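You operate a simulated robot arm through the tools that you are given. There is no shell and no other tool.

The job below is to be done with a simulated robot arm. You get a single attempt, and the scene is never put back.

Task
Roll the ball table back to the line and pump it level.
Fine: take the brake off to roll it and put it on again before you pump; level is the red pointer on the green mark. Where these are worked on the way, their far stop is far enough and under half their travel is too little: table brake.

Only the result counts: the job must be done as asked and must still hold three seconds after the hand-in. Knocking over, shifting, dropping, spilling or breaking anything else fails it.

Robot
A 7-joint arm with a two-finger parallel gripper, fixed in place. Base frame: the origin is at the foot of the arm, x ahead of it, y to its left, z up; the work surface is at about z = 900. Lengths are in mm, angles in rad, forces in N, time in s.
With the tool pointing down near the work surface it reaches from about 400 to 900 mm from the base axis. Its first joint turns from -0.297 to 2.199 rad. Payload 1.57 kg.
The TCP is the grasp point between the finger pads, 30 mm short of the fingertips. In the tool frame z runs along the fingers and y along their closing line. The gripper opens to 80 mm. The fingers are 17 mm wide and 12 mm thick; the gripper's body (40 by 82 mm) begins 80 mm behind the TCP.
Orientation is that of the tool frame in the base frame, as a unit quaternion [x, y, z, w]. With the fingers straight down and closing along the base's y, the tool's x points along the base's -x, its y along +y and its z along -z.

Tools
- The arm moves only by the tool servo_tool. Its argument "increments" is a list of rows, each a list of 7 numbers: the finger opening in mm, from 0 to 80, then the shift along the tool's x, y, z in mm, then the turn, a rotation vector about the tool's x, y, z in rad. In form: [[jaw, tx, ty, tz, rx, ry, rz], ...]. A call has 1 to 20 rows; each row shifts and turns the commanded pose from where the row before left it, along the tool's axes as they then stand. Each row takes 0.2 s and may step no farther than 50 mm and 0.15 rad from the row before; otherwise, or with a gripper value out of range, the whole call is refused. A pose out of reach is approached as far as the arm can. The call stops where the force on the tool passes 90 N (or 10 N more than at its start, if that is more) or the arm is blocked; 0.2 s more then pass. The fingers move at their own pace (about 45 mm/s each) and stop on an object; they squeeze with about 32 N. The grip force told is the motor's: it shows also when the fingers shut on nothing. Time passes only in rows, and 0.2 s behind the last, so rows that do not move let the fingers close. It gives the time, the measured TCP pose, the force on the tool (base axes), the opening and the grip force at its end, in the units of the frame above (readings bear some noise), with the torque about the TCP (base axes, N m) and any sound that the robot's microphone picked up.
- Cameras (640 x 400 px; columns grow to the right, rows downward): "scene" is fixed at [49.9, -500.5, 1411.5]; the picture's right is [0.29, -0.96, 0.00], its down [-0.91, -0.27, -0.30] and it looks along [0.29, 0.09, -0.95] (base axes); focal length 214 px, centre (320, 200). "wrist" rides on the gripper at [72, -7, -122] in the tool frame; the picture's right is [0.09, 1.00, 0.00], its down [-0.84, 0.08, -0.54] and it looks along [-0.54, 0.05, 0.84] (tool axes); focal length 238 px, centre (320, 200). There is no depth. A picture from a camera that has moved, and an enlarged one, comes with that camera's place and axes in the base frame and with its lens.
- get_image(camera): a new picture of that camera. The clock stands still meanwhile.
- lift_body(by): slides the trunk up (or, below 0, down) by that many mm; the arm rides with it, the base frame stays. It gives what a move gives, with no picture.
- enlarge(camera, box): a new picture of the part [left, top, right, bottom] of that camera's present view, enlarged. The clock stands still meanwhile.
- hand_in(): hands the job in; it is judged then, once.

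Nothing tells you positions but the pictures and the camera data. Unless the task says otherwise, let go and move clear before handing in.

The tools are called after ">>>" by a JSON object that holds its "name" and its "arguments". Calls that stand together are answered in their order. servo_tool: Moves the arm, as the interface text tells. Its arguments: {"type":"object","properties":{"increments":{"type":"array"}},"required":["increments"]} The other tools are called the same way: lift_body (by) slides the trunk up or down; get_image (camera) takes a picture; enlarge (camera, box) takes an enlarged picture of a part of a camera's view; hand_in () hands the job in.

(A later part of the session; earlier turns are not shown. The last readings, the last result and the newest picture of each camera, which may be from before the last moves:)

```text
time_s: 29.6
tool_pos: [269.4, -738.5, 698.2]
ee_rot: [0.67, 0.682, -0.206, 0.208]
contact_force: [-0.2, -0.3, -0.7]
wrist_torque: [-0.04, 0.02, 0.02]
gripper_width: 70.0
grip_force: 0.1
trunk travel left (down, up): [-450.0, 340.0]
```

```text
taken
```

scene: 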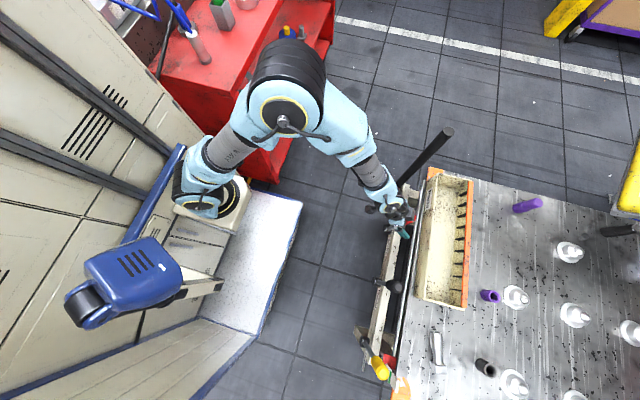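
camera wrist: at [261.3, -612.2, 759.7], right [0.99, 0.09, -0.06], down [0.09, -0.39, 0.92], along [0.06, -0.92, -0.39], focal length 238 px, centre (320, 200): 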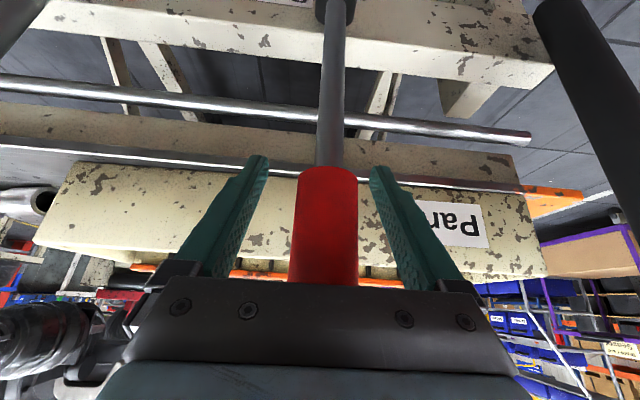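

The lever swung to its vertical stop, and the table then rolled about 60 mm toward -x, so the brake is off and -x is the rolling direction. I back off from the lever to use the push post for the rest.

>>> {"name": "servo_tool", "arguments": {"increments": [[75, 30, 0.8, -20.7, 0, 0, 0], [80, 30, 0.8, -20.7, 0, 0, 0], [80, 30, 0.8, -20.7, 0, 0, 0], [80, 0, 0, 0, 0, 0, 0]]}}

>>> {"name": "get_image", "arguments": {"camera": "wrist"}}

>>> {"name": "get_image", "arguments": {"camera": "scene"}}

```text
time_s: 30.6
tool_pos: [274.2, -631.7, 698.5]
ee_rot: [0.668, 0.683, -0.207, 0.212]
contact_force: [-0.1, 0.5, 0.7]
wrist_torque: [0.01, 0.01, 0.0]
gripper_width: 80.1
grip_force: 0.1
trunk travel left (down, up): [-450.0, 340.0]
```

```text
taken
camera wrist: at [265.0, -503.6, 759.0], right [0.99, 0.1, -0.05], down [0.09, -0.38, 0.92], along [0.07, -0.92, -0.39], focal length 238 px, centre (320, 200)
```

wrist: 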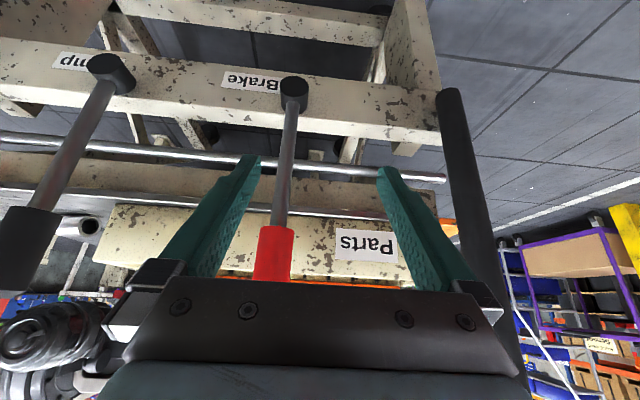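

```text
taken
```

scene: 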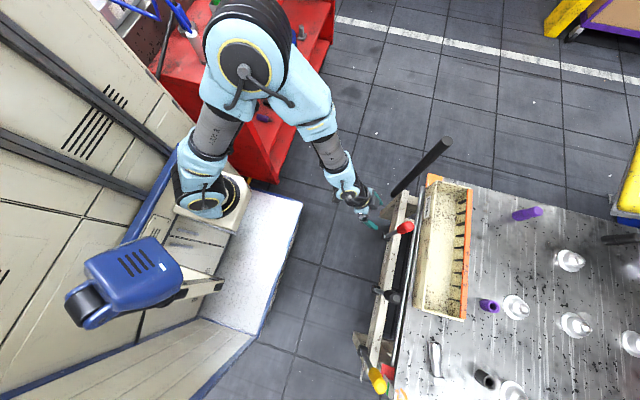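

>>> {"name": "servo_tool", "arguments": {"increments": [[80, 0, 0, 0, 0, 0, 0], [80, 0, 0, 0, 0, 0, 0], [80, 0, 0, 0, 0, 0, 0], [80, 0, 0, 0, 0, 0, 0]]}}

>>> {"name": "get_image", "arguments": {"camera": "wrist"}}

>>> {"name": "get_image", "arguments": {"camera": "scene"}}

```text
time_s: 31.6
tool_pos: [273.4, -631.8, 698.1]
ee_rot: [0.668, 0.683, -0.206, 0.212]
contact_force: [-0.1, -0.2, -0.5]
wrist_torque: [0.0, -0.02, 0.01]
gripper_width: 80.1
grip_force: 0.0
trunk travel left (down, up): [-450.0, 340.0]
```

```text
taken
camera wrist: at [265.0, -503.9, 758.9], right [0.99, 0.1, -0.05], down [0.09, -0.38, 0.92], along [0.07, -0.92, -0.39], focal length 238 px, centre (320, 200)
```

wrist: 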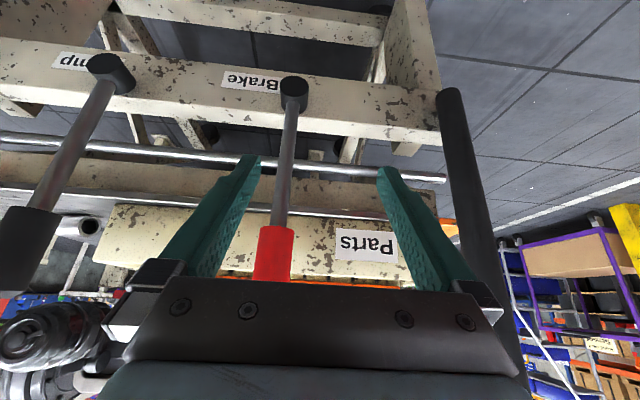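

```text
taken
```

scene: 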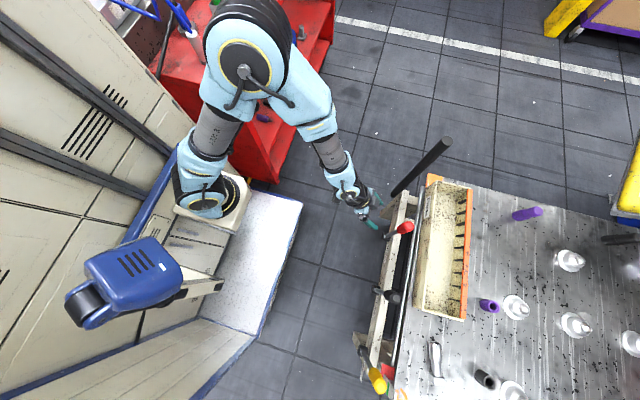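

The table has stopped, about 97 mm from its start, with the brake lever vertical (off). The post should now be near [441, -720]; I move in front of it.

>>> {"name": "servo_tool", "arguments": {"increments": [[80, -9, 33.5, -9, 0, 0, 0], [80, -9, 33.5, -9, 0, 0, 0], [80, -9, 33.5, -9, 0, 0, 0], [80, -9, 33.5, -9, 0, 0, 0], [80, -9, 33.5, -9, 0, 0, 0]]}}

>>> {"name": "get_image", "arguments": {"camera": "wrist"}}

>>> {"name": "get_image", "arguments": {"camera": "scene"}}

```text
time_s: 32.8
tool_pos: [441.8, -639.8, 762.1]
ee_rot: [0.668, 0.682, -0.207, 0.212]
contact_force: [0.0, 0.0, 0.6]
wrist_torque: [-0.01, -0.03, 0.01]
gripper_width: 80.0
grip_force: 0.1
trunk travel left (down, up): [-450.0, 340.0]
```

```text
taken
camera wrist: at [433.2, -512.1, 822.3], right [0.99, 0.1, -0.05], down [0.09, -0.38, 0.92], along [0.07, -0.92, -0.39], focal length 238 px, centre (320, 200)
```

wrist: 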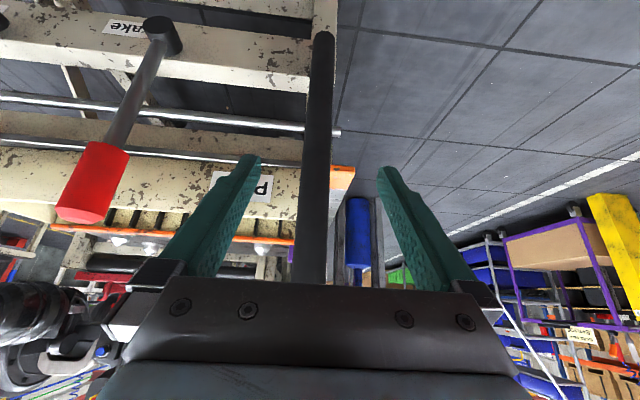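

```text
taken
```

scene: 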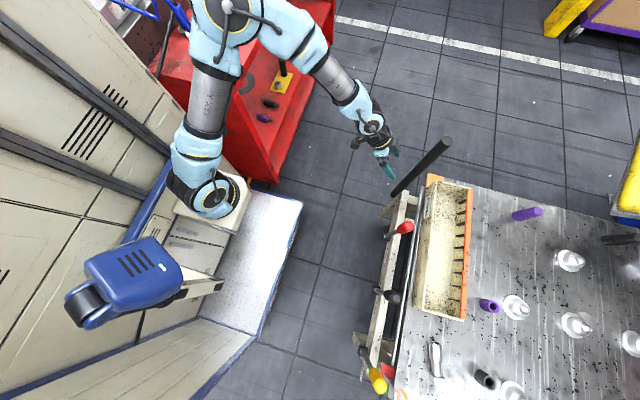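

The post is centred between the fingers. I advance and close on it.

>>> {"name": "servo_tool", "arguments": {"increments": [[80, -33, 1, 22.6, 0, 0, 0], [80, -33, 1, 22.6, 0, 0, 0], [60, 0, 0, 0, 0, 0, 0], [45, 0, 0, 0, 0, 0, 0], [38, 0, 0, 0, 0, 0, 0], [34, 0, 0, 0, 0, 0, 0], [28, 0, 0, 0, 0, 0, 0], [20, 0, 0, 0, 0, 0, 0], [10, 0, 0, 0, 0, 0, 0]]}}

>>> {"name": "get_image", "arguments": {"camera": "wrist"}}

>>> {"name": "get_image", "arguments": {"camera": "scene"}}

```text
time_s: 34.8
tool_pos: [445.0, -721.4, 762.0]
ee_rot: [0.669, 0.682, -0.207, 0.211]
contact_force: [-7.0, -2.8, -1.8]
wrist_torque: [0.51, 0.25, -0.13]
gripper_width: 30.0
grip_force: 19.4
trunk travel left (down, up): [-450.0, 340.0]
```

```text
taken
camera wrist: at [437.4, -593.2, 822.7], right [0.99, 0.1, -0.05], down [0.09, -0.38, 0.92], along [0.07, -0.92, -0.39], focal length 238 px, centre (320, 200)
```

wrist: 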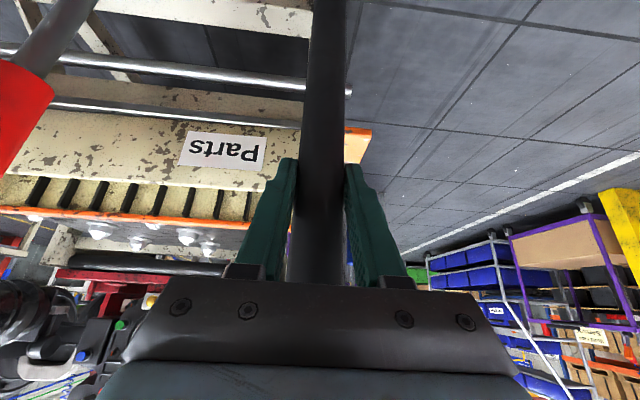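

```text
taken
```

scene: 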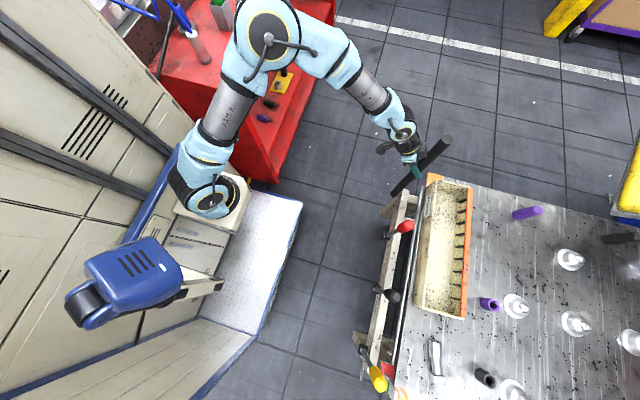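

The post is gripped (30 mm). I now pull the table gently toward -x, with soft starts and stops.

>>> {"name": "servo_tool", "arguments": {"increments": [[10, 0.04, -2, -0.02, 0, 0, 0], [10, 0.08, -4, -0.05, 0, 0, 0], [10, 0.11, -6, -0.07, 0, 0, 0], [10, 0.15, -8, -0.1, 0, 0, 0], [10, 0.15, -8, -0.1, 0, 0, 0], [10, 0.15, -8, -0.1, 0, 0, 0], [10, 0.15, -8, -0.1, 0, 0, 0], [10, 0.15, -8, -0.1, 0, 0, 0], [10, 0.15, -8, -0.1, 0, 0, 0], [10, 0.15, -8, -0.1, 0, 0, 0], [10, 0.15, -8, -0.1, 0, 0, 0], [10, 0.11, -6, -0.07, 0, 0, 0], [10, 0.08, -4, -0.05, 0, 0, 0], [10, 0.04, -2, -0.02, 0, 0, 0], [10, 0, 0, 0, 0, 0, 0]]}}

>>> {"name": "get_image", "arguments": {"camera": "wrist"}}

>>> {"name": "get_image", "arguments": {"camera": "scene"}}

```text
time_s: 38.0
tool_pos: [351.2, -720.3, 762.0]
ee_rot: [0.67, 0.681, -0.208, 0.209]
contact_force: [-10.6, -1.3, 5.1]
wrist_torque: [-0.6, -0.21, -0.25]
gripper_width: 29.7
grip_force: 39.0
trunk travel left (down, up): [-450.0, 340.0]
```

```text
taken
camera wrist: at [343.6, -592.3, 823.1], right [0.99, 0.09, -0.05], down [0.08, -0.39, 0.92], along [0.06, -0.92, -0.39], focal length 238 px, centre (320, 200)
```

wrist: 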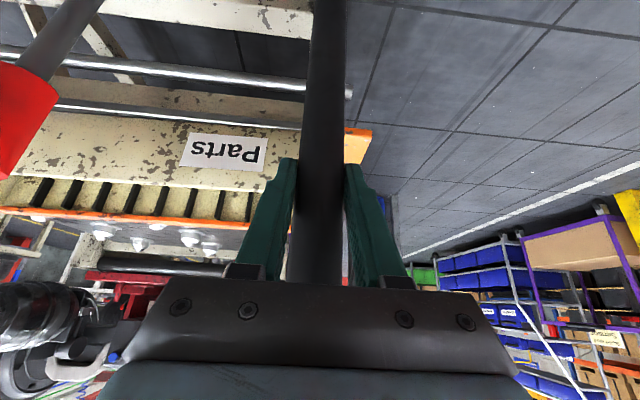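

```text
taken
```

scene: 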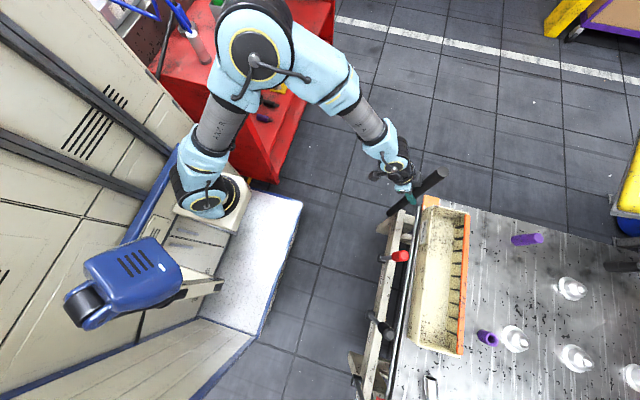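

>>> {"name": "servo_tool", "arguments": {"increments": [[10, 0.04, -2, -0.02, 0, 0, 0], [10, 0.08, -4, -0.05, 0, 0, 0], [10, 0.11, -6, -0.07, 0, 0, 0], [10, 0.11, -6, -0.07, 0, 0, 0], [10, 0.11, -6, -0.07, 0, 0, 0], [10, 0.11, -6, -0.07, 0, 0, 0], [10, 0.11, -6, -0.07, 0, 0, 0], [10, 0.11, -6, -0.07, 0, 0, 0], [10, 0.11, -6, -0.07, 0, 0, 0], [10, 0.11, -6, -0.07, 0, 0, 0], [10, 0.08, -4, -0.05, 0, 0, 0], [10, 0.04, -2, -0.02, 0, 0, 0], [10, 0, 0, 0, 0, 0, 0]]}}

>>> {"name": "get_image", "arguments": {"camera": "wrist"}}

>>> {"name": "get_image", "arguments": {"camera": "scene"}}

```text
time_s: 40.8
tool_pos: [296.5, -718.9, 762.7]
ee_rot: [0.668, 0.683, -0.206, 0.211]
contact_force: [-4.4, 0.7, -2.4]
wrist_torque: [0.64, 0.25, -0.43]
gripper_width: 29.8
grip_force: 39.2
trunk travel left (down, up): [-450.0, 340.0]
```

```text
taken
camera wrist: at [287.8, -591.4, 823.1], right [0.99, 0.1, -0.05], down [0.09, -0.38, 0.92], along [0.07, -0.92, -0.39], focal length 238 px, centre (320, 200)
```

wrist: 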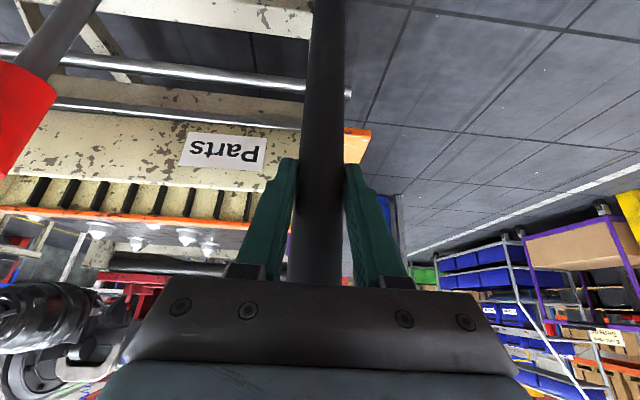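

```text
taken
```

scene: 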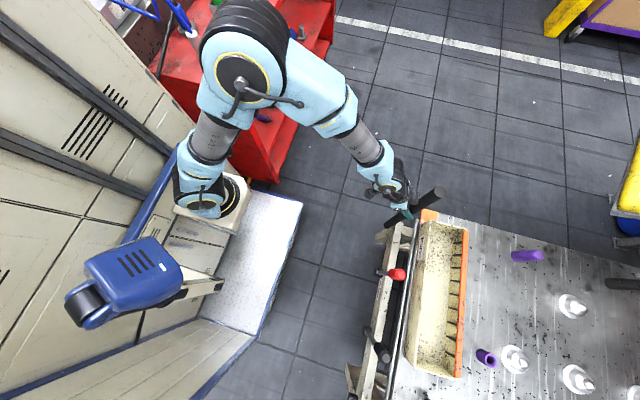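

>>> {"name": "servo_tool", "arguments": {"increments": [[10, 0.04, -2, -0.02, 0, 0, 0], [10, 0.08, -4, -0.05, 0, 0, 0], [10, 0.08, -4, -0.05, 0, 0, 0], [10, 0.08, -4, -0.05, 0, 0, 0], [10, 0.08, -4, -0.05, 0, 0, 0], [10, 0.08, -4, -0.05, 0, 0, 0], [10, 0.08, -4, -0.05, 0, 0, 0], [10, 0.08, -4, -0.05, 0, 0, 0], [10, 0.04, -2, -0.02, 0, 0, 0], [10, 0, 0, 0, 0, 0, 0]]}}

>>> {"name": "get_image", "arguments": {"camera": "wrist"}}

```text
time_s: 43.0
tool_pos: [260.0, -719.1, 762.9]
ee_rot: [0.67, 0.681, -0.208, 0.21]
contact_force: [-11.0, 11.2, -1.8]
wrist_torque: [-0.62, 0.04, -0.27]
gripper_width: 29.9
grip_force: 39.1
trunk travel left (down, up): [-450.0, 340.0]
```

```text
taken
camera wrist: at [251.9, -591.4, 823.4], right [0.99, 0.09, -0.05], down [0.08, -0.39, 0.92], along [0.06, -0.92, -0.39], focal length 238 px, centre (320, 200)
```

wrist: 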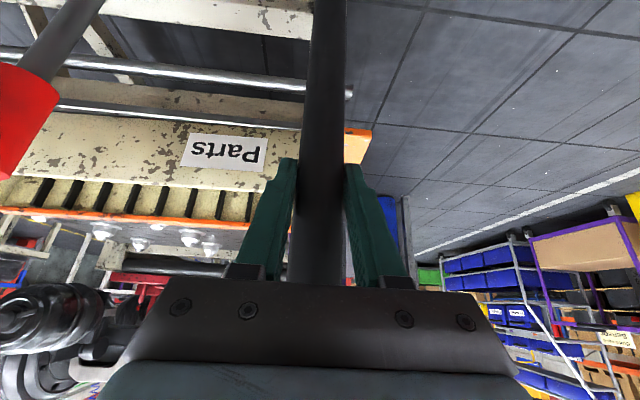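

>>> {"name": "servo_tool", "arguments": {"increments": [[10, 0.04, -2, -0.02, 0, 0, 0], [10, 0.08, -4, -0.05, 0, 0, 0], [10, 0.08, -4, -0.05, 0, 0, 0], [10, 0.08, -4, -0.05, 0, 0, 0], [10, 0.08, -4, -0.05, 0, 0, 0], [10, 0.08, -4, -0.05, 0, 0, 0], [10, 0.04, -2, -0.02, 0, 0, 0], [10, 0, 0, 0, 0, 0, 0]]}}

>>> {"name": "get_image", "arguments": {"camera": "scene"}}

>>> {"name": "get_image", "arguments": {"camera": "wrist"}}

```text
time_s: 44.8
tool_pos: [238.9, -720.5, 763.2]
ee_rot: [0.669, 0.682, -0.208, 0.211]
contact_force: [-11.4, 5.2, 0.9]
wrist_torque: [0.54, 0.2, -0.52]
gripper_width: 29.6
grip_force: 39.4
trunk travel left (down, up): [-450.0, 340.0]
```

```text
taken
```

scene: 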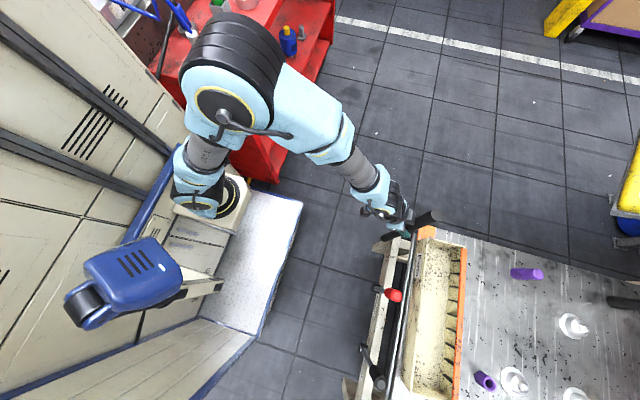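

```text
taken
camera wrist: at [230.3, -591.5, 823.1], right [0.99, 0.09, -0.05], down [0.08, -0.38, 0.92], along [0.07, -0.92, -0.39], focal length 238 px, centre (320, 200)
```

wrist: 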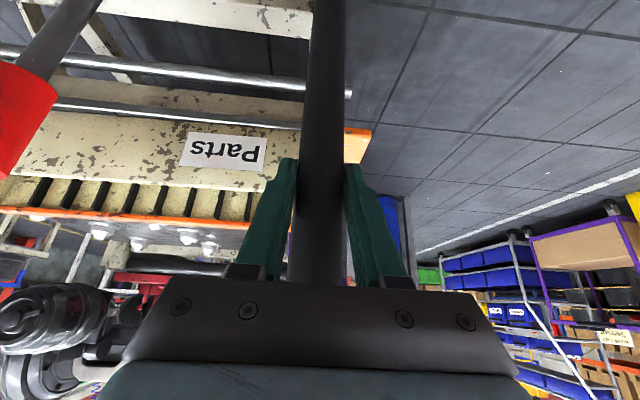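

>>> {"name": "servo_tool", "arguments": {"increments": [[10, 0.04, -2, -0.02, 0, 0, 0], [10, 0.06, -3, -0.04, 0, 0, 0], [10, 0.06, -3, -0.04, 0, 0, 0], [10, 0.06, -3, -0.04, 0, 0, 0], [10, 0.06, -3, -0.04, 0, 0, 0], [10, 0.04, -2, -0.02, 0, 0, 0], [10, 0, 0, 0, 0, 0, 0], [10, 0, 0, 0, 0, 0, 0]]}}

>>> {"name": "enlarge", "arguments": {"camera": "wrist", "box": [60, 190, 260, 315]}}

```text
time_s: 46.6
tool_pos: [229.1, -719.3, 762.6]
ee_rot: [0.666, 0.685, -0.206, 0.213]
contact_force: [37.4, -4.2, -1.2]
wrist_torque: [0.85, 0.2, 0.04]
gripper_width: 29.7
grip_force: 38.8
trunk travel left (down, up): [-450.0, 340.0]
```

```text
3.20 times, centred on (160, 252) of wrist
camera zoom: at [219.8, -591.6, 823.1], right [0.99, 0.1, -0.05], down [0.09, -0.38, 0.92], along [0.08, -0.92, -0.39], focal length 763 px, centre (832, 32)
```

zoom: 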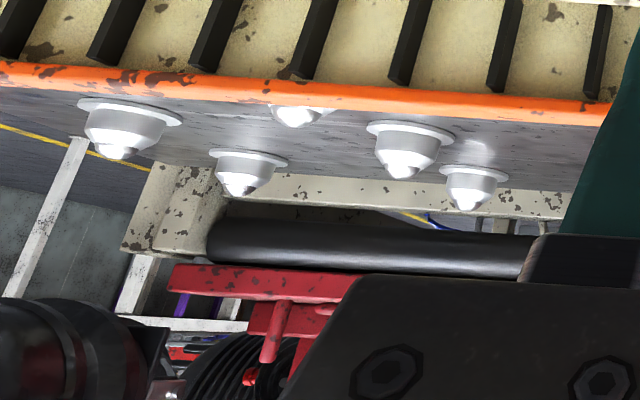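

The force rose to +37 N at x = 229: the table has met its stop at the line after about 313 mm. I ease the push off and open the fingers gently.

>>> {"name": "servo_tool", "arguments": {"increments": [[10, 0, 2, 0, 0, 0, 0], [10, 0, 0, 0, 0, 0, 0], [10, 0, 0, 0, 0, 0, 0]]}}

```text
time_s: 47.4
tool_pos: [229.0, -720.1, 762.2]
ee_rot: [0.666, 0.684, -0.206, 0.213]
contact_force: [31.4, -6.4, 1.3]
wrist_torque: [0.18, 0.11, 0.31]
gripper_width: 29.8
grip_force: 39.4
trunk travel left (down, up): [-450.0, 340.0]
```

>>> {"name": "servo_tool", "arguments": {"increments": [[10, 0, 3, 0, 0, 0, 0], [10, 0, 3, 0, 0, 0, 0], [10, 0, 0, 0, 0, 0, 0], [10, 0, 0, 0, 0, 0, 0]]}}

```text
time_s: 48.4
tool_pos: [229.2, -719.0, 763.0]
ee_rot: [0.67, 0.682, -0.208, 0.21]
contact_force: [-2.1, -0.8, -1.6]
wrist_torque: [-0.82, -0.06, -0.18]
gripper_width: 29.6
grip_force: 39.1
trunk travel left (down, up): [-450.0, 340.0]
```

Force is near zero and the table stayed at x = 229. I open the fingers and back away.

>>> {"name": "servo_tool", "arguments": {"increments": [[35, 0, 0, 0, 0, 0, 0], [50, 0, 0, 0, 0, 0, 0], [70, 0, 0, 0, 0, 0, 0], [80, 0, 0, 0, 0, 0, 0], [80, 0, 0, 0, 0, 0, 0], [80, 25, 0.6, -17, 0, 0, 0], [80, 30, 0.8, -20.7, 0, 0, 0], [80, 30, 0.8, -20.7, 0, 0, 0]]}}

>>> {"name": "get_image", "arguments": {"camera": "wrist"}}

>>> {"name": "get_image", "arguments": {"camera": "scene"}}

```text
time_s: 50.2
tool_pos: [234.0, -614.5, 764.3]
ee_rot: [0.668, 0.683, -0.207, 0.211]
contact_force: [-0.2, 0.0, -0.5]
wrist_torque: [-0.01, -0.01, -0.02]
gripper_width: 80.2
grip_force: 0.1
trunk travel left (down, up): [-450.0, 340.0]
```

```text
taken
camera wrist: at [223.7, -487.9, 824.0], right [0.99, 0.1, -0.05], down [0.08, -0.38, 0.92], along [0.07, -0.92, -0.39], focal length 238 px, centre (320, 200)
```

wrist: 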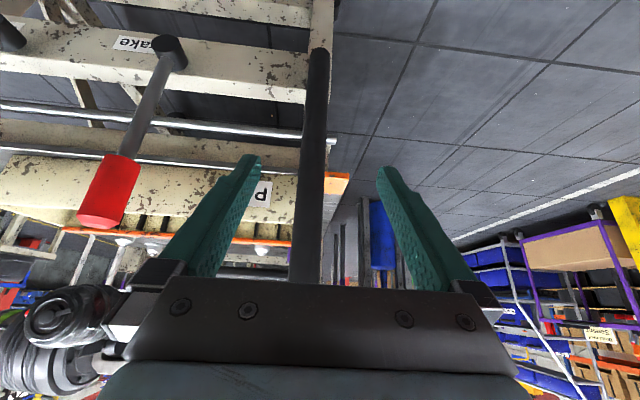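

```text
taken
```

scene: 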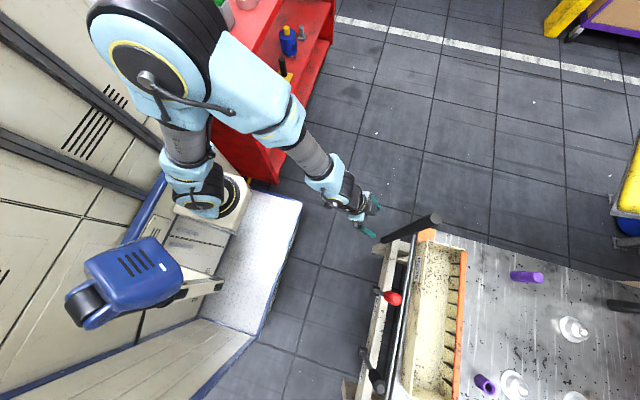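

>>> {"name": "lift_body", "arguments": {"by": 335}}

>>> {"name": "get_image", "arguments": {"camera": "wrist"}}

>>> {"name": "enlarge", "arguments": {"camera": "wrist", "box": [120, 110, 400, 285]}}

```text
time_s: 53.5
tool_pos: [232.8, -615.3, 1099.4]
ee_rot: [0.668, 0.683, -0.207, 0.211]
contact_force: [-0.1, 0.6, 0.6]
wrist_torque: [-0.01, -0.01, -0.02]
gripper_width: 80.3
grip_force: 0.1
trunk travel left (down, up): [-785.0, 5.0]
```

```text
taken
camera wrist: at [223.7, -488.0, 1159.0], right [0.99, 0.1, -0.05], down [0.09, -0.38, 0.92], along [0.07, -0.92, -0.39], focal length 238 px, centre (320, 200)
```

wrist: 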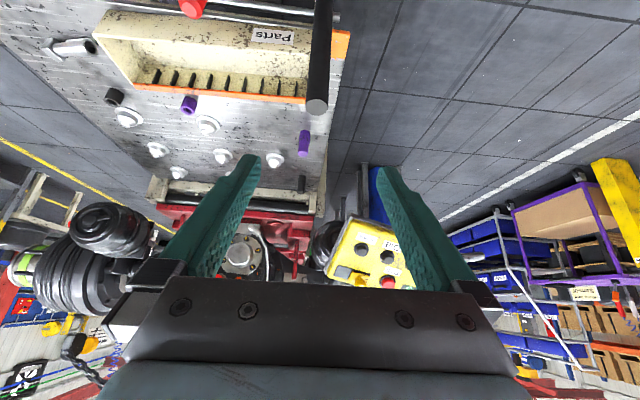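

```text
2.29 times, centred on (260, 198) of wrist
camera zoom: at [223.7, -488.0, 1159.0], right [0.99, 0.1, -0.05], down [0.09, -0.38, 0.92], along [0.07, -0.92, -0.39], focal length 545 px, centre (457, 206)
```

zoom: 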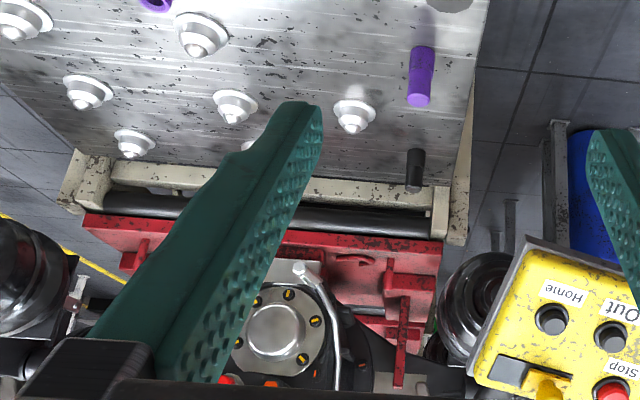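

The high view shows the table now squarely in line with the conveyor frame. Next I lower the trunk and line up with the vertical brake lever near [22, -737].

>>> {"name": "lift_body", "arguments": {"by": -335}}

>>> {"name": "servo_tool", "arguments": {"increments": [[80, 5.5, -35.2, 8.2, 0, 0, 0], [80, 5.5, -35.2, 8.2, 0, 0, 0], [80, 5.5, -35.2, 8.2, 0, 0, 0], [80, 5.5, -35.2, 8.2, 0, 0, 0], [80, 5.5, -35.2, 8.2, 0, 0, 0], [80, 5.5, -35.2, 8.2, 0, 0, 0]]}}

>>> {"name": "get_image", "arguments": {"camera": "wrist"}}

>>> {"name": "get_image", "arguments": {"camera": "scene"}}

```text
time_s: 56.8
tool_pos: [232.6, -616.6, 762.8]
ee_rot: [0.669, 0.682, -0.207, 0.211]
contact_force: [0.6, 0.0, 0.5]
wrist_torque: [-0.01, 0.0, -0.02]
gripper_width: 80.0
grip_force: 0.1
trunk travel left (down, up): [-450.0, 340.0]
```

```text
time_s: 58.1
tool_pos: [19.7, -621.9, 705.2]
ee_rot: [0.668, 0.683, -0.207, 0.211]
contact_force: [0.5, -0.4, 0.0]
wrist_torque: [-0.04, -0.01, -0.03]
gripper_width: 79.8
grip_force: 0.1
trunk travel left (down, up): [-450.0, 340.0]
```

```text
taken
camera wrist: at [10.4, -494.3, 766.3], right [0.99, 0.1, -0.05], down [0.09, -0.38, 0.92], along [0.07, -0.92, -0.39], focal length 238 px, centre (320, 200)
```

wrist: 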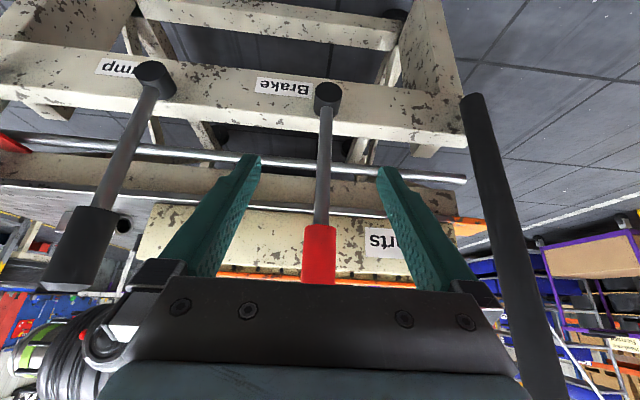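

```text
taken
```

scene: 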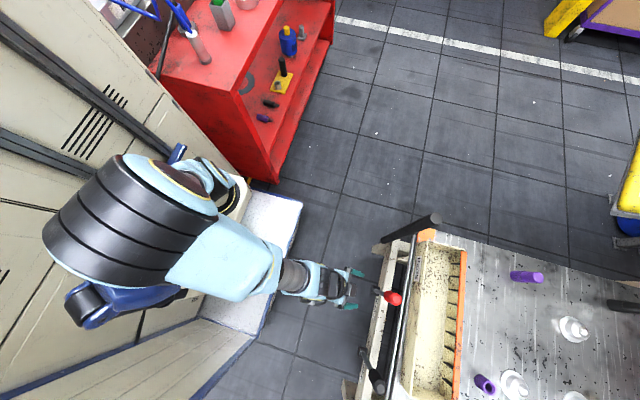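

The brake lever is centred between the fingers at x of about 30. I advance to cage it.

>>> {"name": "servo_tool", "arguments": {"increments": [[80, -31.7, 1.8, 21.7, 0, 0, 0], [80, -31.7, 1.8, 21.7, 0, 0, 0], [80, -31.7, 1.8, 21.7, 0, 0, 0], [70, 0, 0, 0, 0, 0, 0]]}}

>>> {"name": "get_image", "arguments": {"camera": "wrist"}}

```text
time_s: 59.1
tool_pos: [30.4, -736.7, 706.8]
ee_rot: [0.669, 0.682, -0.207, 0.211]
contact_force: [0.7, 0.4, 0.2]
wrist_torque: [0.0, 0.04, 0.03]
gripper_width: 69.9
grip_force: 0.1
trunk travel left (down, up): [-450.0, 340.0]
```

```text
taken
camera wrist: at [20.1, -608.3, 766.6], right [0.99, 0.1, -0.05], down [0.09, -0.38, 0.92], along [0.07, -0.92, -0.39], focal length 238 px, centre (320, 200)
```

wrist: 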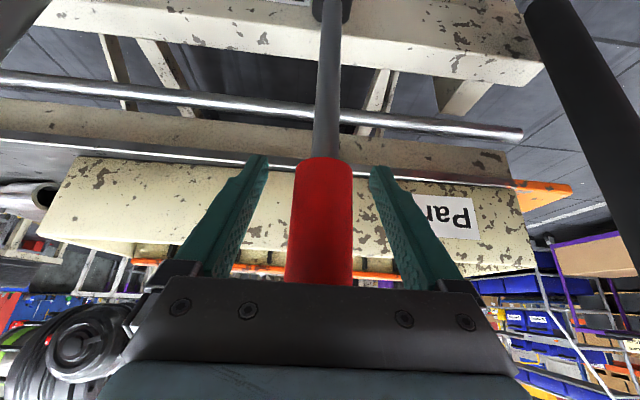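

>>> {"name": "servo_tool", "arguments": {"increments": [[55, 0, 3, 0, 0, 0, 0], [55, 0, 5, 0, 0, 0, 0], [55, 0, 5, 0, 0, 0, 0], [55, 0, 5, 0, 0, 0, 0], [55, 0, 5, 0, 0, 0, 0], [55, 0, 5, 0, 0, 0, 0], [55, 0, 5, 0, 0, 0, 0], [55, 0, 5, 0, 0, 0, 0], [55, 0, 5, 0, 0, 0, 0]]}}

>>> {"name": "get_image", "arguments": {"camera": "wrist"}}

>>> {"name": "get_image", "arguments": {"camera": "scene"}}

```text
time_s: 61.1
tool_pos: [72.2, -734.5, 704.0]
ee_rot: [0.669, 0.682, -0.207, 0.21]
contact_force: [-1.2, -1.1, -0.8]
wrist_torque: [-0.01, -0.01, 0.09]
gripper_width: 56.7
grip_force: 1.0
trunk travel left (down, up): [-450.0, 340.0]
```

```text
taken
camera wrist: at [63.6, -607.2, 764.8], right [0.99, 0.1, -0.05], down [0.09, -0.38, 0.92], along [0.07, -0.92, -0.39], focal length 238 px, centre (320, 200)
```

wrist: 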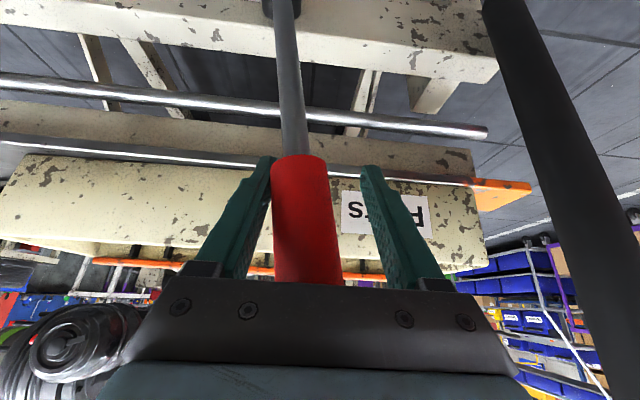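

```text
taken
```

scene: 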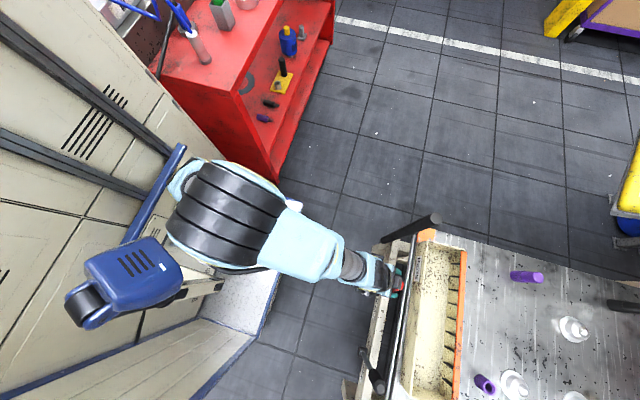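

The lever moves with only about 1 N and the table has not shifted. I continue to its +x stop.

>>> {"name": "servo_tool", "arguments": {"increments": [[55, 0, 5, 0, 0, 0, 0], [55, 0, 5, 0, 0, 0, 0], [55, 0, 5, 0, 0, 0, 0], [55, 0, 5, 0, 0, 0, 0], [55, 0, 5, 0, 0, 0, 0], [55, 0, 5, 0, 0, 0, 0], [55, 0, 5, 0, 0, 0, 0], [55, 0, 5, 0, 0, 0, 0], [55, 0, 5, 0, 0, 0, 0], [55, 0, 5, 0, 0, 0, 0], [55, 0, 5, 0, 0, 0, 0]]}}

>>> {"name": "get_image", "arguments": {"camera": "wrist"}}

>>> {"name": "get_image", "arguments": {"camera": "scene"}}

```text
time_s: 63.5
tool_pos: [126.6, -734.1, 704.6]
ee_rot: [0.668, 0.683, -0.207, 0.211]
contact_force: [-1.7, -1.7, -0.9]
wrist_torque: [-0.04, -0.01, 0.03]
gripper_width: 56.0
grip_force: 0.5
trunk travel left (down, up): [-450.0, 340.0]
```

```text
taken
camera wrist: at [118.3, -606.4, 764.8], right [0.99, 0.1, -0.05], down [0.09, -0.38, 0.92], along [0.07, -0.92, -0.39], focal length 238 px, centre (320, 200)
```

wrist: 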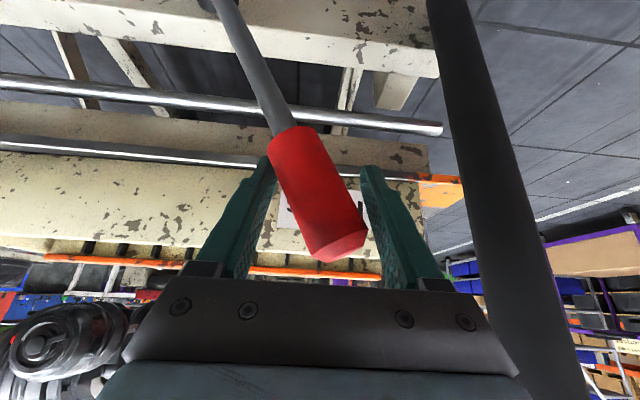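

```text
taken
```

scene: 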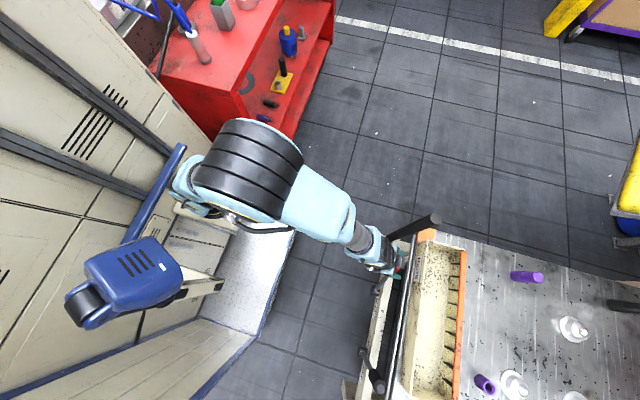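

>>> {"name": "servo_tool", "arguments": {"increments": [[55, 0, 4, 0, 0, 0, 0], [55, 0, 4, 0, 0, 0, 0], [55, 0, 4, 0, 0, 0, 0], [55, 0, 0, 0, 0, 0, 0]]}}

>>> {"name": "get_image", "arguments": {"camera": "wrist"}}

```text
time_s: 64.5
tool_pos: [137.7, -733.9, 704.6]
ee_rot: [0.668, 0.683, -0.206, 0.211]
contact_force: [-8.1, -6.0, -1.1]
wrist_torque: [-0.05, 0.08, 0.19]
gripper_width: 62.5
grip_force: 4.1
trunk travel left (down, up): [-450.0, 340.0]
```

```text
taken
camera wrist: at [129.9, -605.8, 765.1], right [0.99, 0.1, -0.05], down [0.09, -0.38, 0.92], along [0.07, -0.92, -0.39], focal length 238 px, centre (320, 200)
```

wrist: 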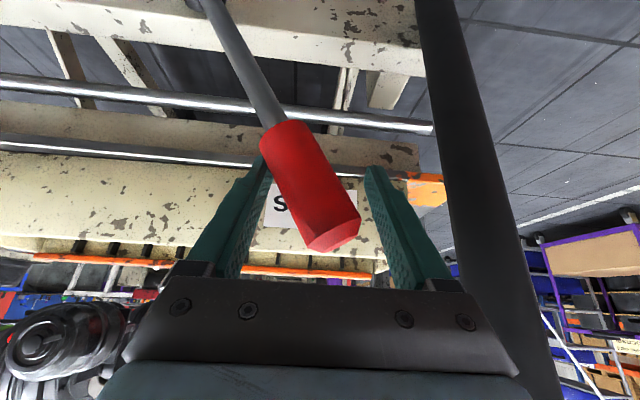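

The lever is at its +x stop (fingers being forced, about 8 N), matching its first "on" position. I back off and retreat.

>>> {"name": "servo_tool", "arguments": {"increments": [[75, 0, -8, 0, 0, 0, 0], [80, 0, 0, 0, 0, 0, 0], [80, 31, 0.8, -21, 0, 0, 0], [80, 31, 0.8, -21, 0, 0, 0], [80, 31, 0.8, -21, 0, 0, 0]]}}

>>> {"name": "get_image", "arguments": {"camera": "wrist"}}

>>> {"name": "get_image", "arguments": {"camera": "scene"}}

```text
time_s: 65.8
tool_pos: [129.3, -621.5, 704.7]
ee_rot: [0.669, 0.682, -0.207, 0.211]
contact_force: [0.0, -0.4, -0.5]
wrist_torque: [0.02, -0.01, -0.04]
gripper_width: 79.8
grip_force: 0.0
trunk travel left (down, up): [-450.0, 340.0]
```

```text
taken
camera wrist: at [120.3, -493.3, 763.9], right [0.99, 0.1, -0.05], down [0.09, -0.38, 0.92], along [0.07, -0.92, -0.39], focal length 238 px, centre (320, 200)
```

wrist: 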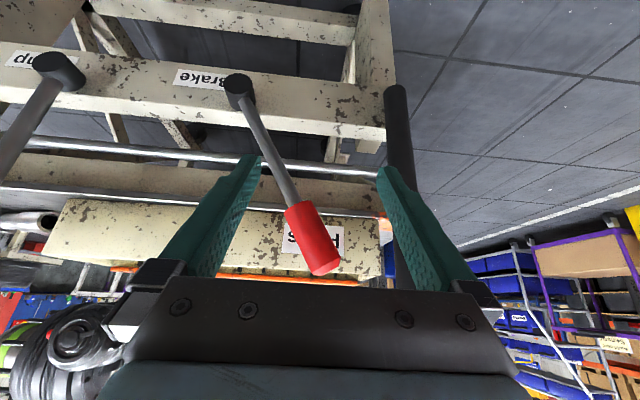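

```text
taken
```

scene: 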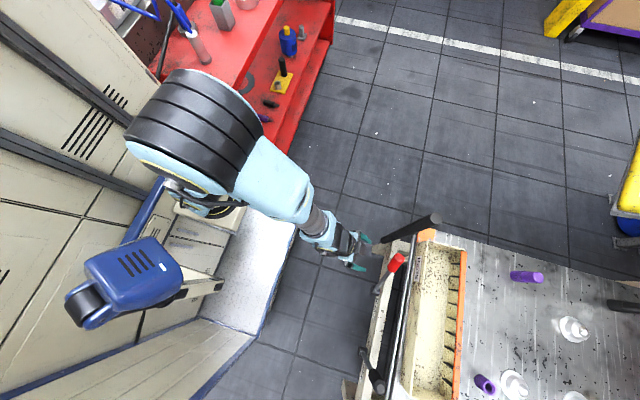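

The brake is on and the table has not moved. Next is the pump lever at about x = -200; I move there in stages, watching the elbow near the blue head.

>>> {"name": "servo_tool", "arguments": {"increments": [[80, 0.4, -36, 0, 0, 0, 0], [80, 0.4, -36, 0, 0, 0, 0], [80, 0.4, -36, 0, 0, 0, 0], [80, 0.4, -36, 0, 0, 0, 0], [80, 0.4, -36, 0, 0, 0, 0]]}}

>>> {"name": "get_image", "arguments": {"camera": "wrist"}}

>>> {"name": "get_image", "arguments": {"camera": "scene"}}

```text
time_s: 67.0
tool_pos: [-48.5, -620.8, 702.7]
ee_rot: [0.668, 0.683, -0.207, 0.211]
contact_force: [0.8, -0.4, 0.4]
wrist_torque: [0.04, 0.0, 0.02]
gripper_width: 80.0
grip_force: 0.0
trunk travel left (down, up): [-450.0, 340.0]
```

```text
taken
camera wrist: at [-57.6, -493.7, 762.6], right [0.99, 0.1, -0.05], down [0.09, -0.38, 0.92], along [0.07, -0.92, -0.39], focal length 238 px, centre (320, 200)
```

wrist: 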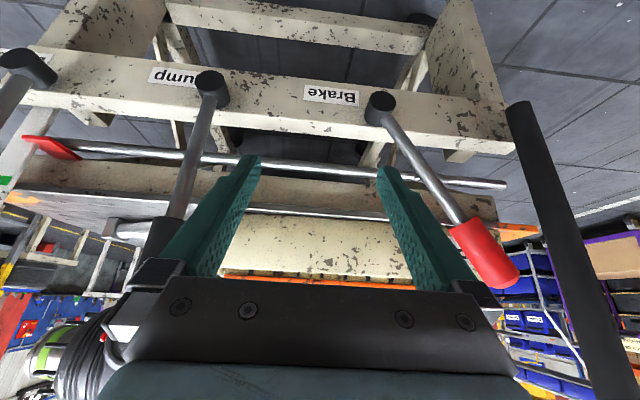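

```text
taken
```

scene: 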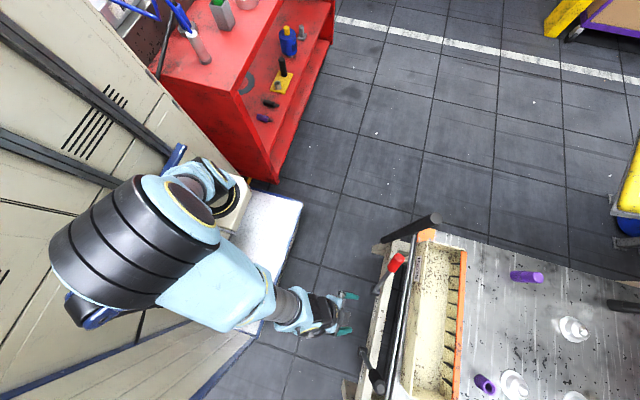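

>>> {"name": "servo_tool", "arguments": {"increments": [[80, 0.4, -36, 0, 0, 0, 0], [80, 0.4, -36, 0, 0, 0, 0], [80, 0.4, -36, 0, 0, 0, 0], [80, 0.4, -36, 0, 0, 0, 0]]}}

>>> {"name": "get_image", "arguments": {"camera": "wrist"}}

>>> {"name": "get_image", "arguments": {"camera": "scene"}}

```text
time_s: 68.0
tool_pos: [-192.6, -625.4, 700.9]
ee_rot: [0.668, 0.683, -0.207, 0.21]
contact_force: [-0.3, -0.2, 0.4]
wrist_torque: [-0.02, -0.02, 0.0]
gripper_width: 79.9
grip_force: 0.0
trunk travel left (down, up): [-450.0, 340.0]
```

```text
taken
camera wrist: at [-201.8, -496.9, 762.3], right [0.99, 0.1, -0.05], down [0.09, -0.38, 0.92], along [0.07, -0.92, -0.39], focal length 238 px, centre (320, 200)
```

wrist: 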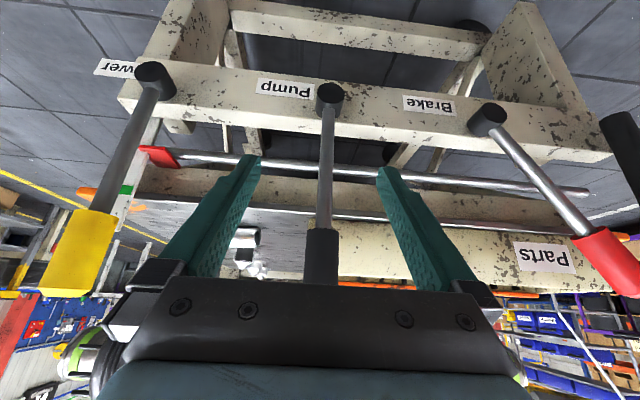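

```text
taken
```

scene: 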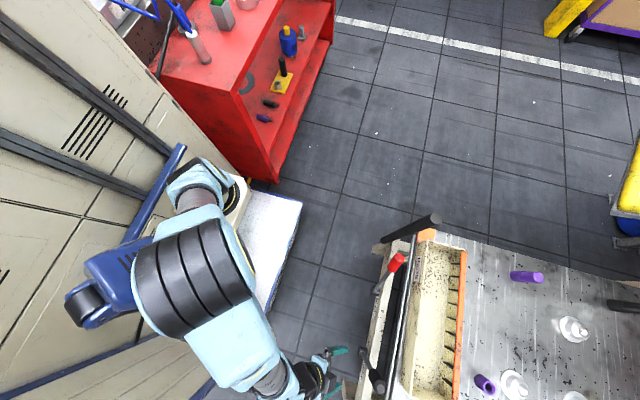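

The pump lever is centred between the fingers and the gauge is in view. Let me read the gauge before pumping.

>>> {"name": "enlarge", "arguments": {"camera": "wrist", "box": [60, 110, 220, 260]}}

>>> {"name": "servo_tool", "arguments": {"increments": [[80, -31.7, -1, 21.7, 0, 0, 0], [80, -31.7, -1, 21.7, 0, 0, 0], [80, -31.7, -1, 21.7, 0, 0, 0], [60, 0, 0, 0, 0, 0, 0]]}}

>>> {"name": "get_image", "arguments": {"camera": "wrist"}}

```text
2.67 times, centred on (140, 185) of wrist
camera zoom: at [-201.8, -496.9, 762.3], right [0.99, 0.1, -0.05], down [0.09, -0.38, 0.92], along [0.07, -0.92, -0.39], focal length 636 px, centre (800, 240)
```

zoom: 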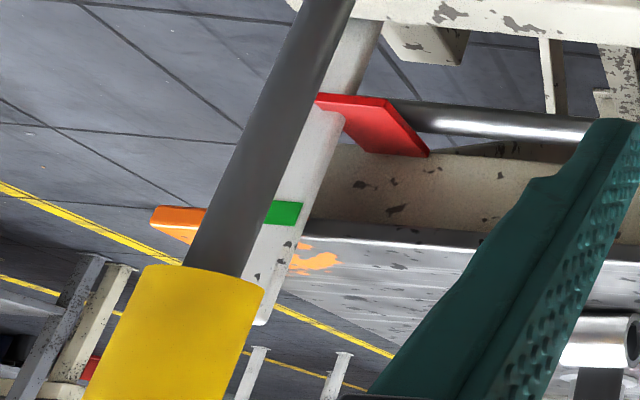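

```text
time_s: 69.0
tool_pos: [-191.5, -740.9, 701.1]
ee_rot: [0.669, 0.682, -0.207, 0.211]
contact_force: [0.6, -0.3, -0.1]
wrist_torque: [-0.01, 0.02, 0.0]
gripper_width: 60.3
grip_force: 0.0
trunk travel left (down, up): [-450.0, 340.0]
```

```text
taken
camera wrist: at [-200.9, -612.8, 760.9], right [0.99, 0.1, -0.05], down [0.09, -0.38, 0.92], along [0.07, -0.92, -0.39], focal length 238 px, centre (320, 200)
```

wrist: 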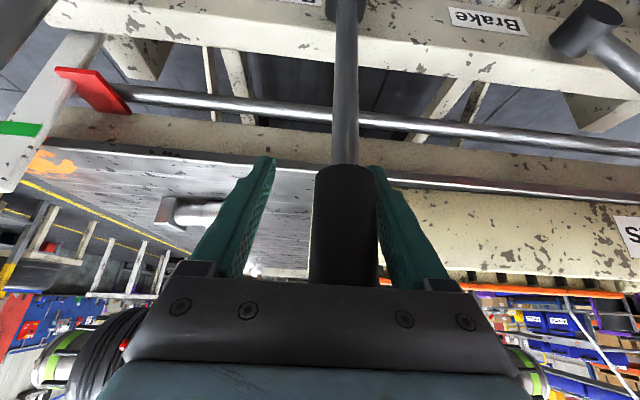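

The gauge can be watched from here while I pump. I try the pump lever toward +x first, in small steps.

>>> {"name": "servo_tool", "arguments": {"increments": [[55, 0, 6, 0, 0, 0, 0], [55, 0, 6, 0, 0, 0, 0], [55, 0, 6, 0, 0, 0, 0], [55, 0, 6, 0, 0, 0, 0], [55, 0, 6, 0, 0, 0, 0]]}}

>>> {"name": "get_image", "arguments": {"camera": "wrist"}}

```text
time_s: 70.2
tool_pos: [-163.2, -739.9, 702.3]
ee_rot: [0.669, 0.682, -0.207, 0.211]
contact_force: [-0.8, -0.6, 0.1]
wrist_torque: [0.01, 0.0, 0.0]
gripper_width: 55.8
grip_force: 1.1
trunk travel left (down, up): [-450.0, 340.0]
```

```text
taken
camera wrist: at [-172.3, -611.9, 762.0], right [0.99, 0.1, -0.05], down [0.09, -0.38, 0.92], along [0.07, -0.92, -0.39], focal length 238 px, centre (320, 200)
```

wrist: 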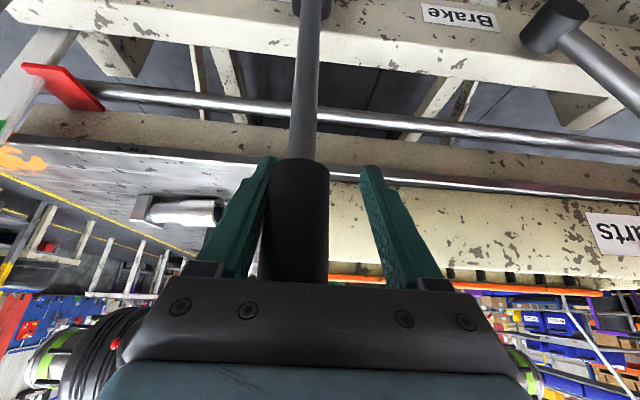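

>>> {"name": "servo_tool", "arguments": {"increments": [[55, 0, 6, 0, 0, 0, 0], [55, 0, 6, 0, 0, 0, 0], [55, 0, 6, 0, 0, 0, 0], [55, 0, 6, 0, 0, 0, 0], [55, 0, 6, 0, 0, 0, 0]]}}

>>> {"name": "get_image", "arguments": {"camera": "wrist"}}

```text
time_s: 71.3
tool_pos: [-134.0, -740.2, 702.6]
ee_rot: [0.668, 0.683, -0.207, 0.211]
contact_force: [-1.0, -0.8, -1.4]
wrist_torque: [-0.02, -0.01, 0.03]
gripper_width: 55.6
grip_force: 0.1
trunk travel left (down, up): [-450.0, 340.0]
```

```text
taken
camera wrist: at [-142.2, -611.6, 762.4], right [0.99, 0.1, -0.05], down [0.09, -0.38, 0.92], along [0.07, -0.92, -0.39], focal length 238 px, centre (320, 200)
```

wrist: 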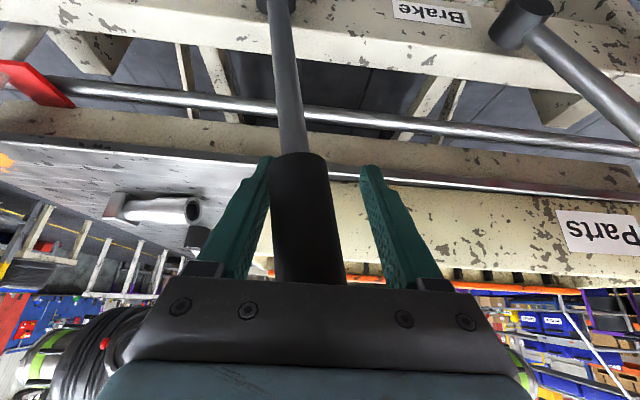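

>>> {"name": "servo_tool", "arguments": {"increments": [[55, 0, 6, 0, 0, 0, 0], [55, 0, 6, 0, 0, 0, 0], [55, 0, 6, 0, 0, 0, 0], [55, 0, 6, 0, 0, 0, 0], [55, 0, 6, 0, 0, 0, 0], [55, 0, 6, 0, 0, 0, 0]]}}

>>> {"name": "get_image", "arguments": {"camera": "wrist"}}

```text
time_s: 72.8
tool_pos: [-96.7, -737.7, 702.1]
ee_rot: [0.668, 0.683, -0.206, 0.211]
contact_force: [-0.7, -0.5, -0.1]
wrist_torque: [0.04, -0.04, 0.04]
gripper_width: 55.6
grip_force: 0.3
trunk travel left (down, up): [-450.0, 340.0]
```

```text
taken
camera wrist: at [-106.5, -610.5, 762.5], right [0.99, 0.1, -0.05], down [0.09, -0.38, 0.92], along [0.07, -0.92, -0.39], focal length 238 px, centre (320, 200)
```

wrist: 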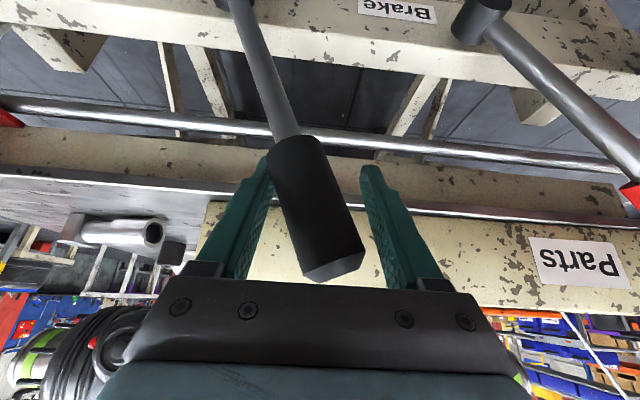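

>>> {"name": "servo_tool", "arguments": {"increments": [[55, 0, 5, 0, 0, 0, 0], [55, 0, 5, 0, 0, 0, 0], [55, 0, 5, 0, 0, 0, 0], [55, 0, 5, 0, 0, 0, 0]]}}

>>> {"name": "get_image", "arguments": {"camera": "wrist"}}

```text
time_s: 73.8
tool_pos: [-81.8, -737.7, 702.0]
ee_rot: [0.669, 0.682, -0.208, 0.21]
contact_force: [-18.7, -8.2, -4.6]
wrist_torque: [-0.02, -0.02, 0.36]
gripper_width: 71.6
grip_force: 9.5
trunk travel left (down, up): [-450.0, 340.0]
```

```text
taken
camera wrist: at [-88.6, -610.3, 762.2], right [0.99, 0.09, -0.06], down [0.09, -0.38, 0.92], along [0.06, -0.92, -0.39], focal length 238 px, centre (320, 200)
```

wrist: 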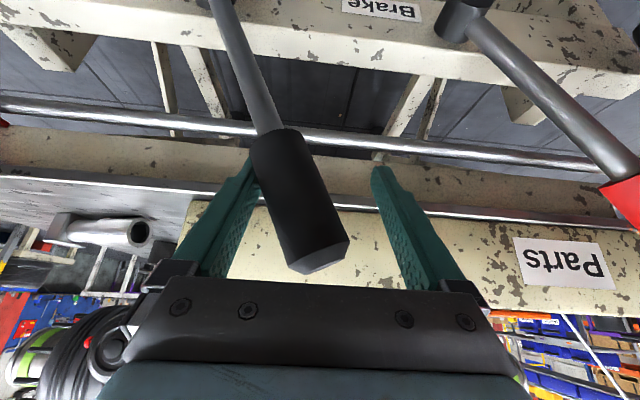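

The pump lever reached its +x stop. I return it to vertical and check the pointer.

>>> {"name": "servo_tool", "arguments": {"increments": [[55, 0, -8, 0, 0, 0, 0], [55, 0, -10, 0, 0, 0, 0], [55, 0, -10, 0, 0, 0, 0], [55, 0, -10, 0, 0, 0, 0], [55, 0, -10, 0, 0, 0, 0], [55, 0, -10, 0, 0, 0, 0], [55, 0, -10, 0, 0, 0, 0], [55, 0, -10, 0, 0, 0, 0], [55, 0, -10, 0, 0, 0, 0], [55, 0, -10, 0, 0, 0, 0], [55, 0, -10, 0, 0, 0, 0], [55, 0, -6, 0, 0, 0, 0]]}}

>>> {"name": "get_image", "arguments": {"camera": "wrist"}}

```text
time_s: 76.3
tool_pos: [-191.9, -741.6, 702.5]
ee_rot: [0.669, 0.682, -0.207, 0.211]
contact_force: [2.1, 0.7, -0.1]
wrist_torque: [-0.04, 0.01, 0.01]
gripper_width: 57.1
grip_force: 1.3
trunk travel left (down, up): [-450.0, 340.0]
```

```text
taken
camera wrist: at [-200.4, -613.2, 762.1], right [0.99, 0.1, -0.05], down [0.09, -0.38, 0.92], along [0.07, -0.92, -0.39], focal length 238 px, centre (320, 200)
```

wrist: 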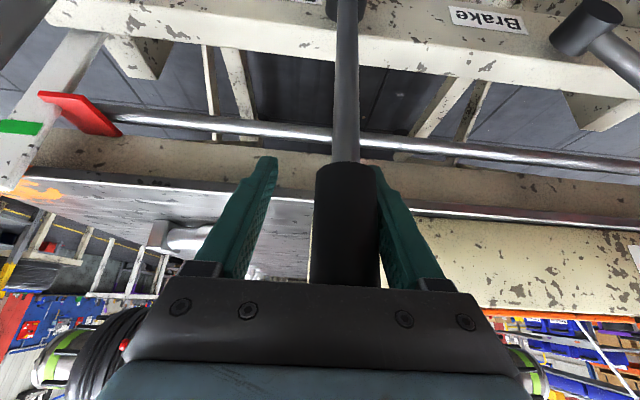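

>>> {"name": "enlarge", "arguments": {"camera": "wrist", "box": [0, 30, 160, 200]}}

```text
2.35 times, centred on (80, 115) of wrist
camera zoom: at [-200.4, -613.2, 762.1], right [0.99, 0.1, -0.05], down [0.09, -0.38, 0.92], along [0.07, -0.92, -0.39], focal length 561 px, centre (885, 400)
```

zoom: 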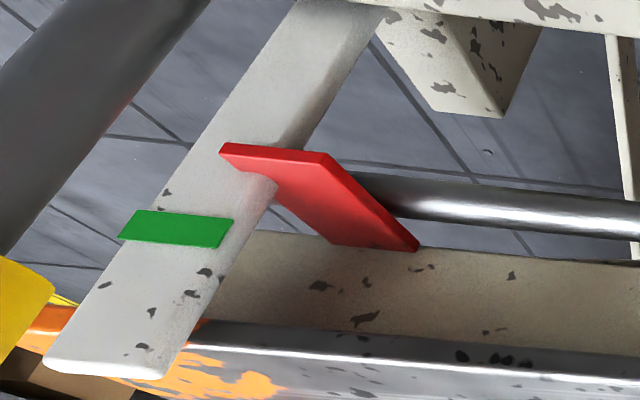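

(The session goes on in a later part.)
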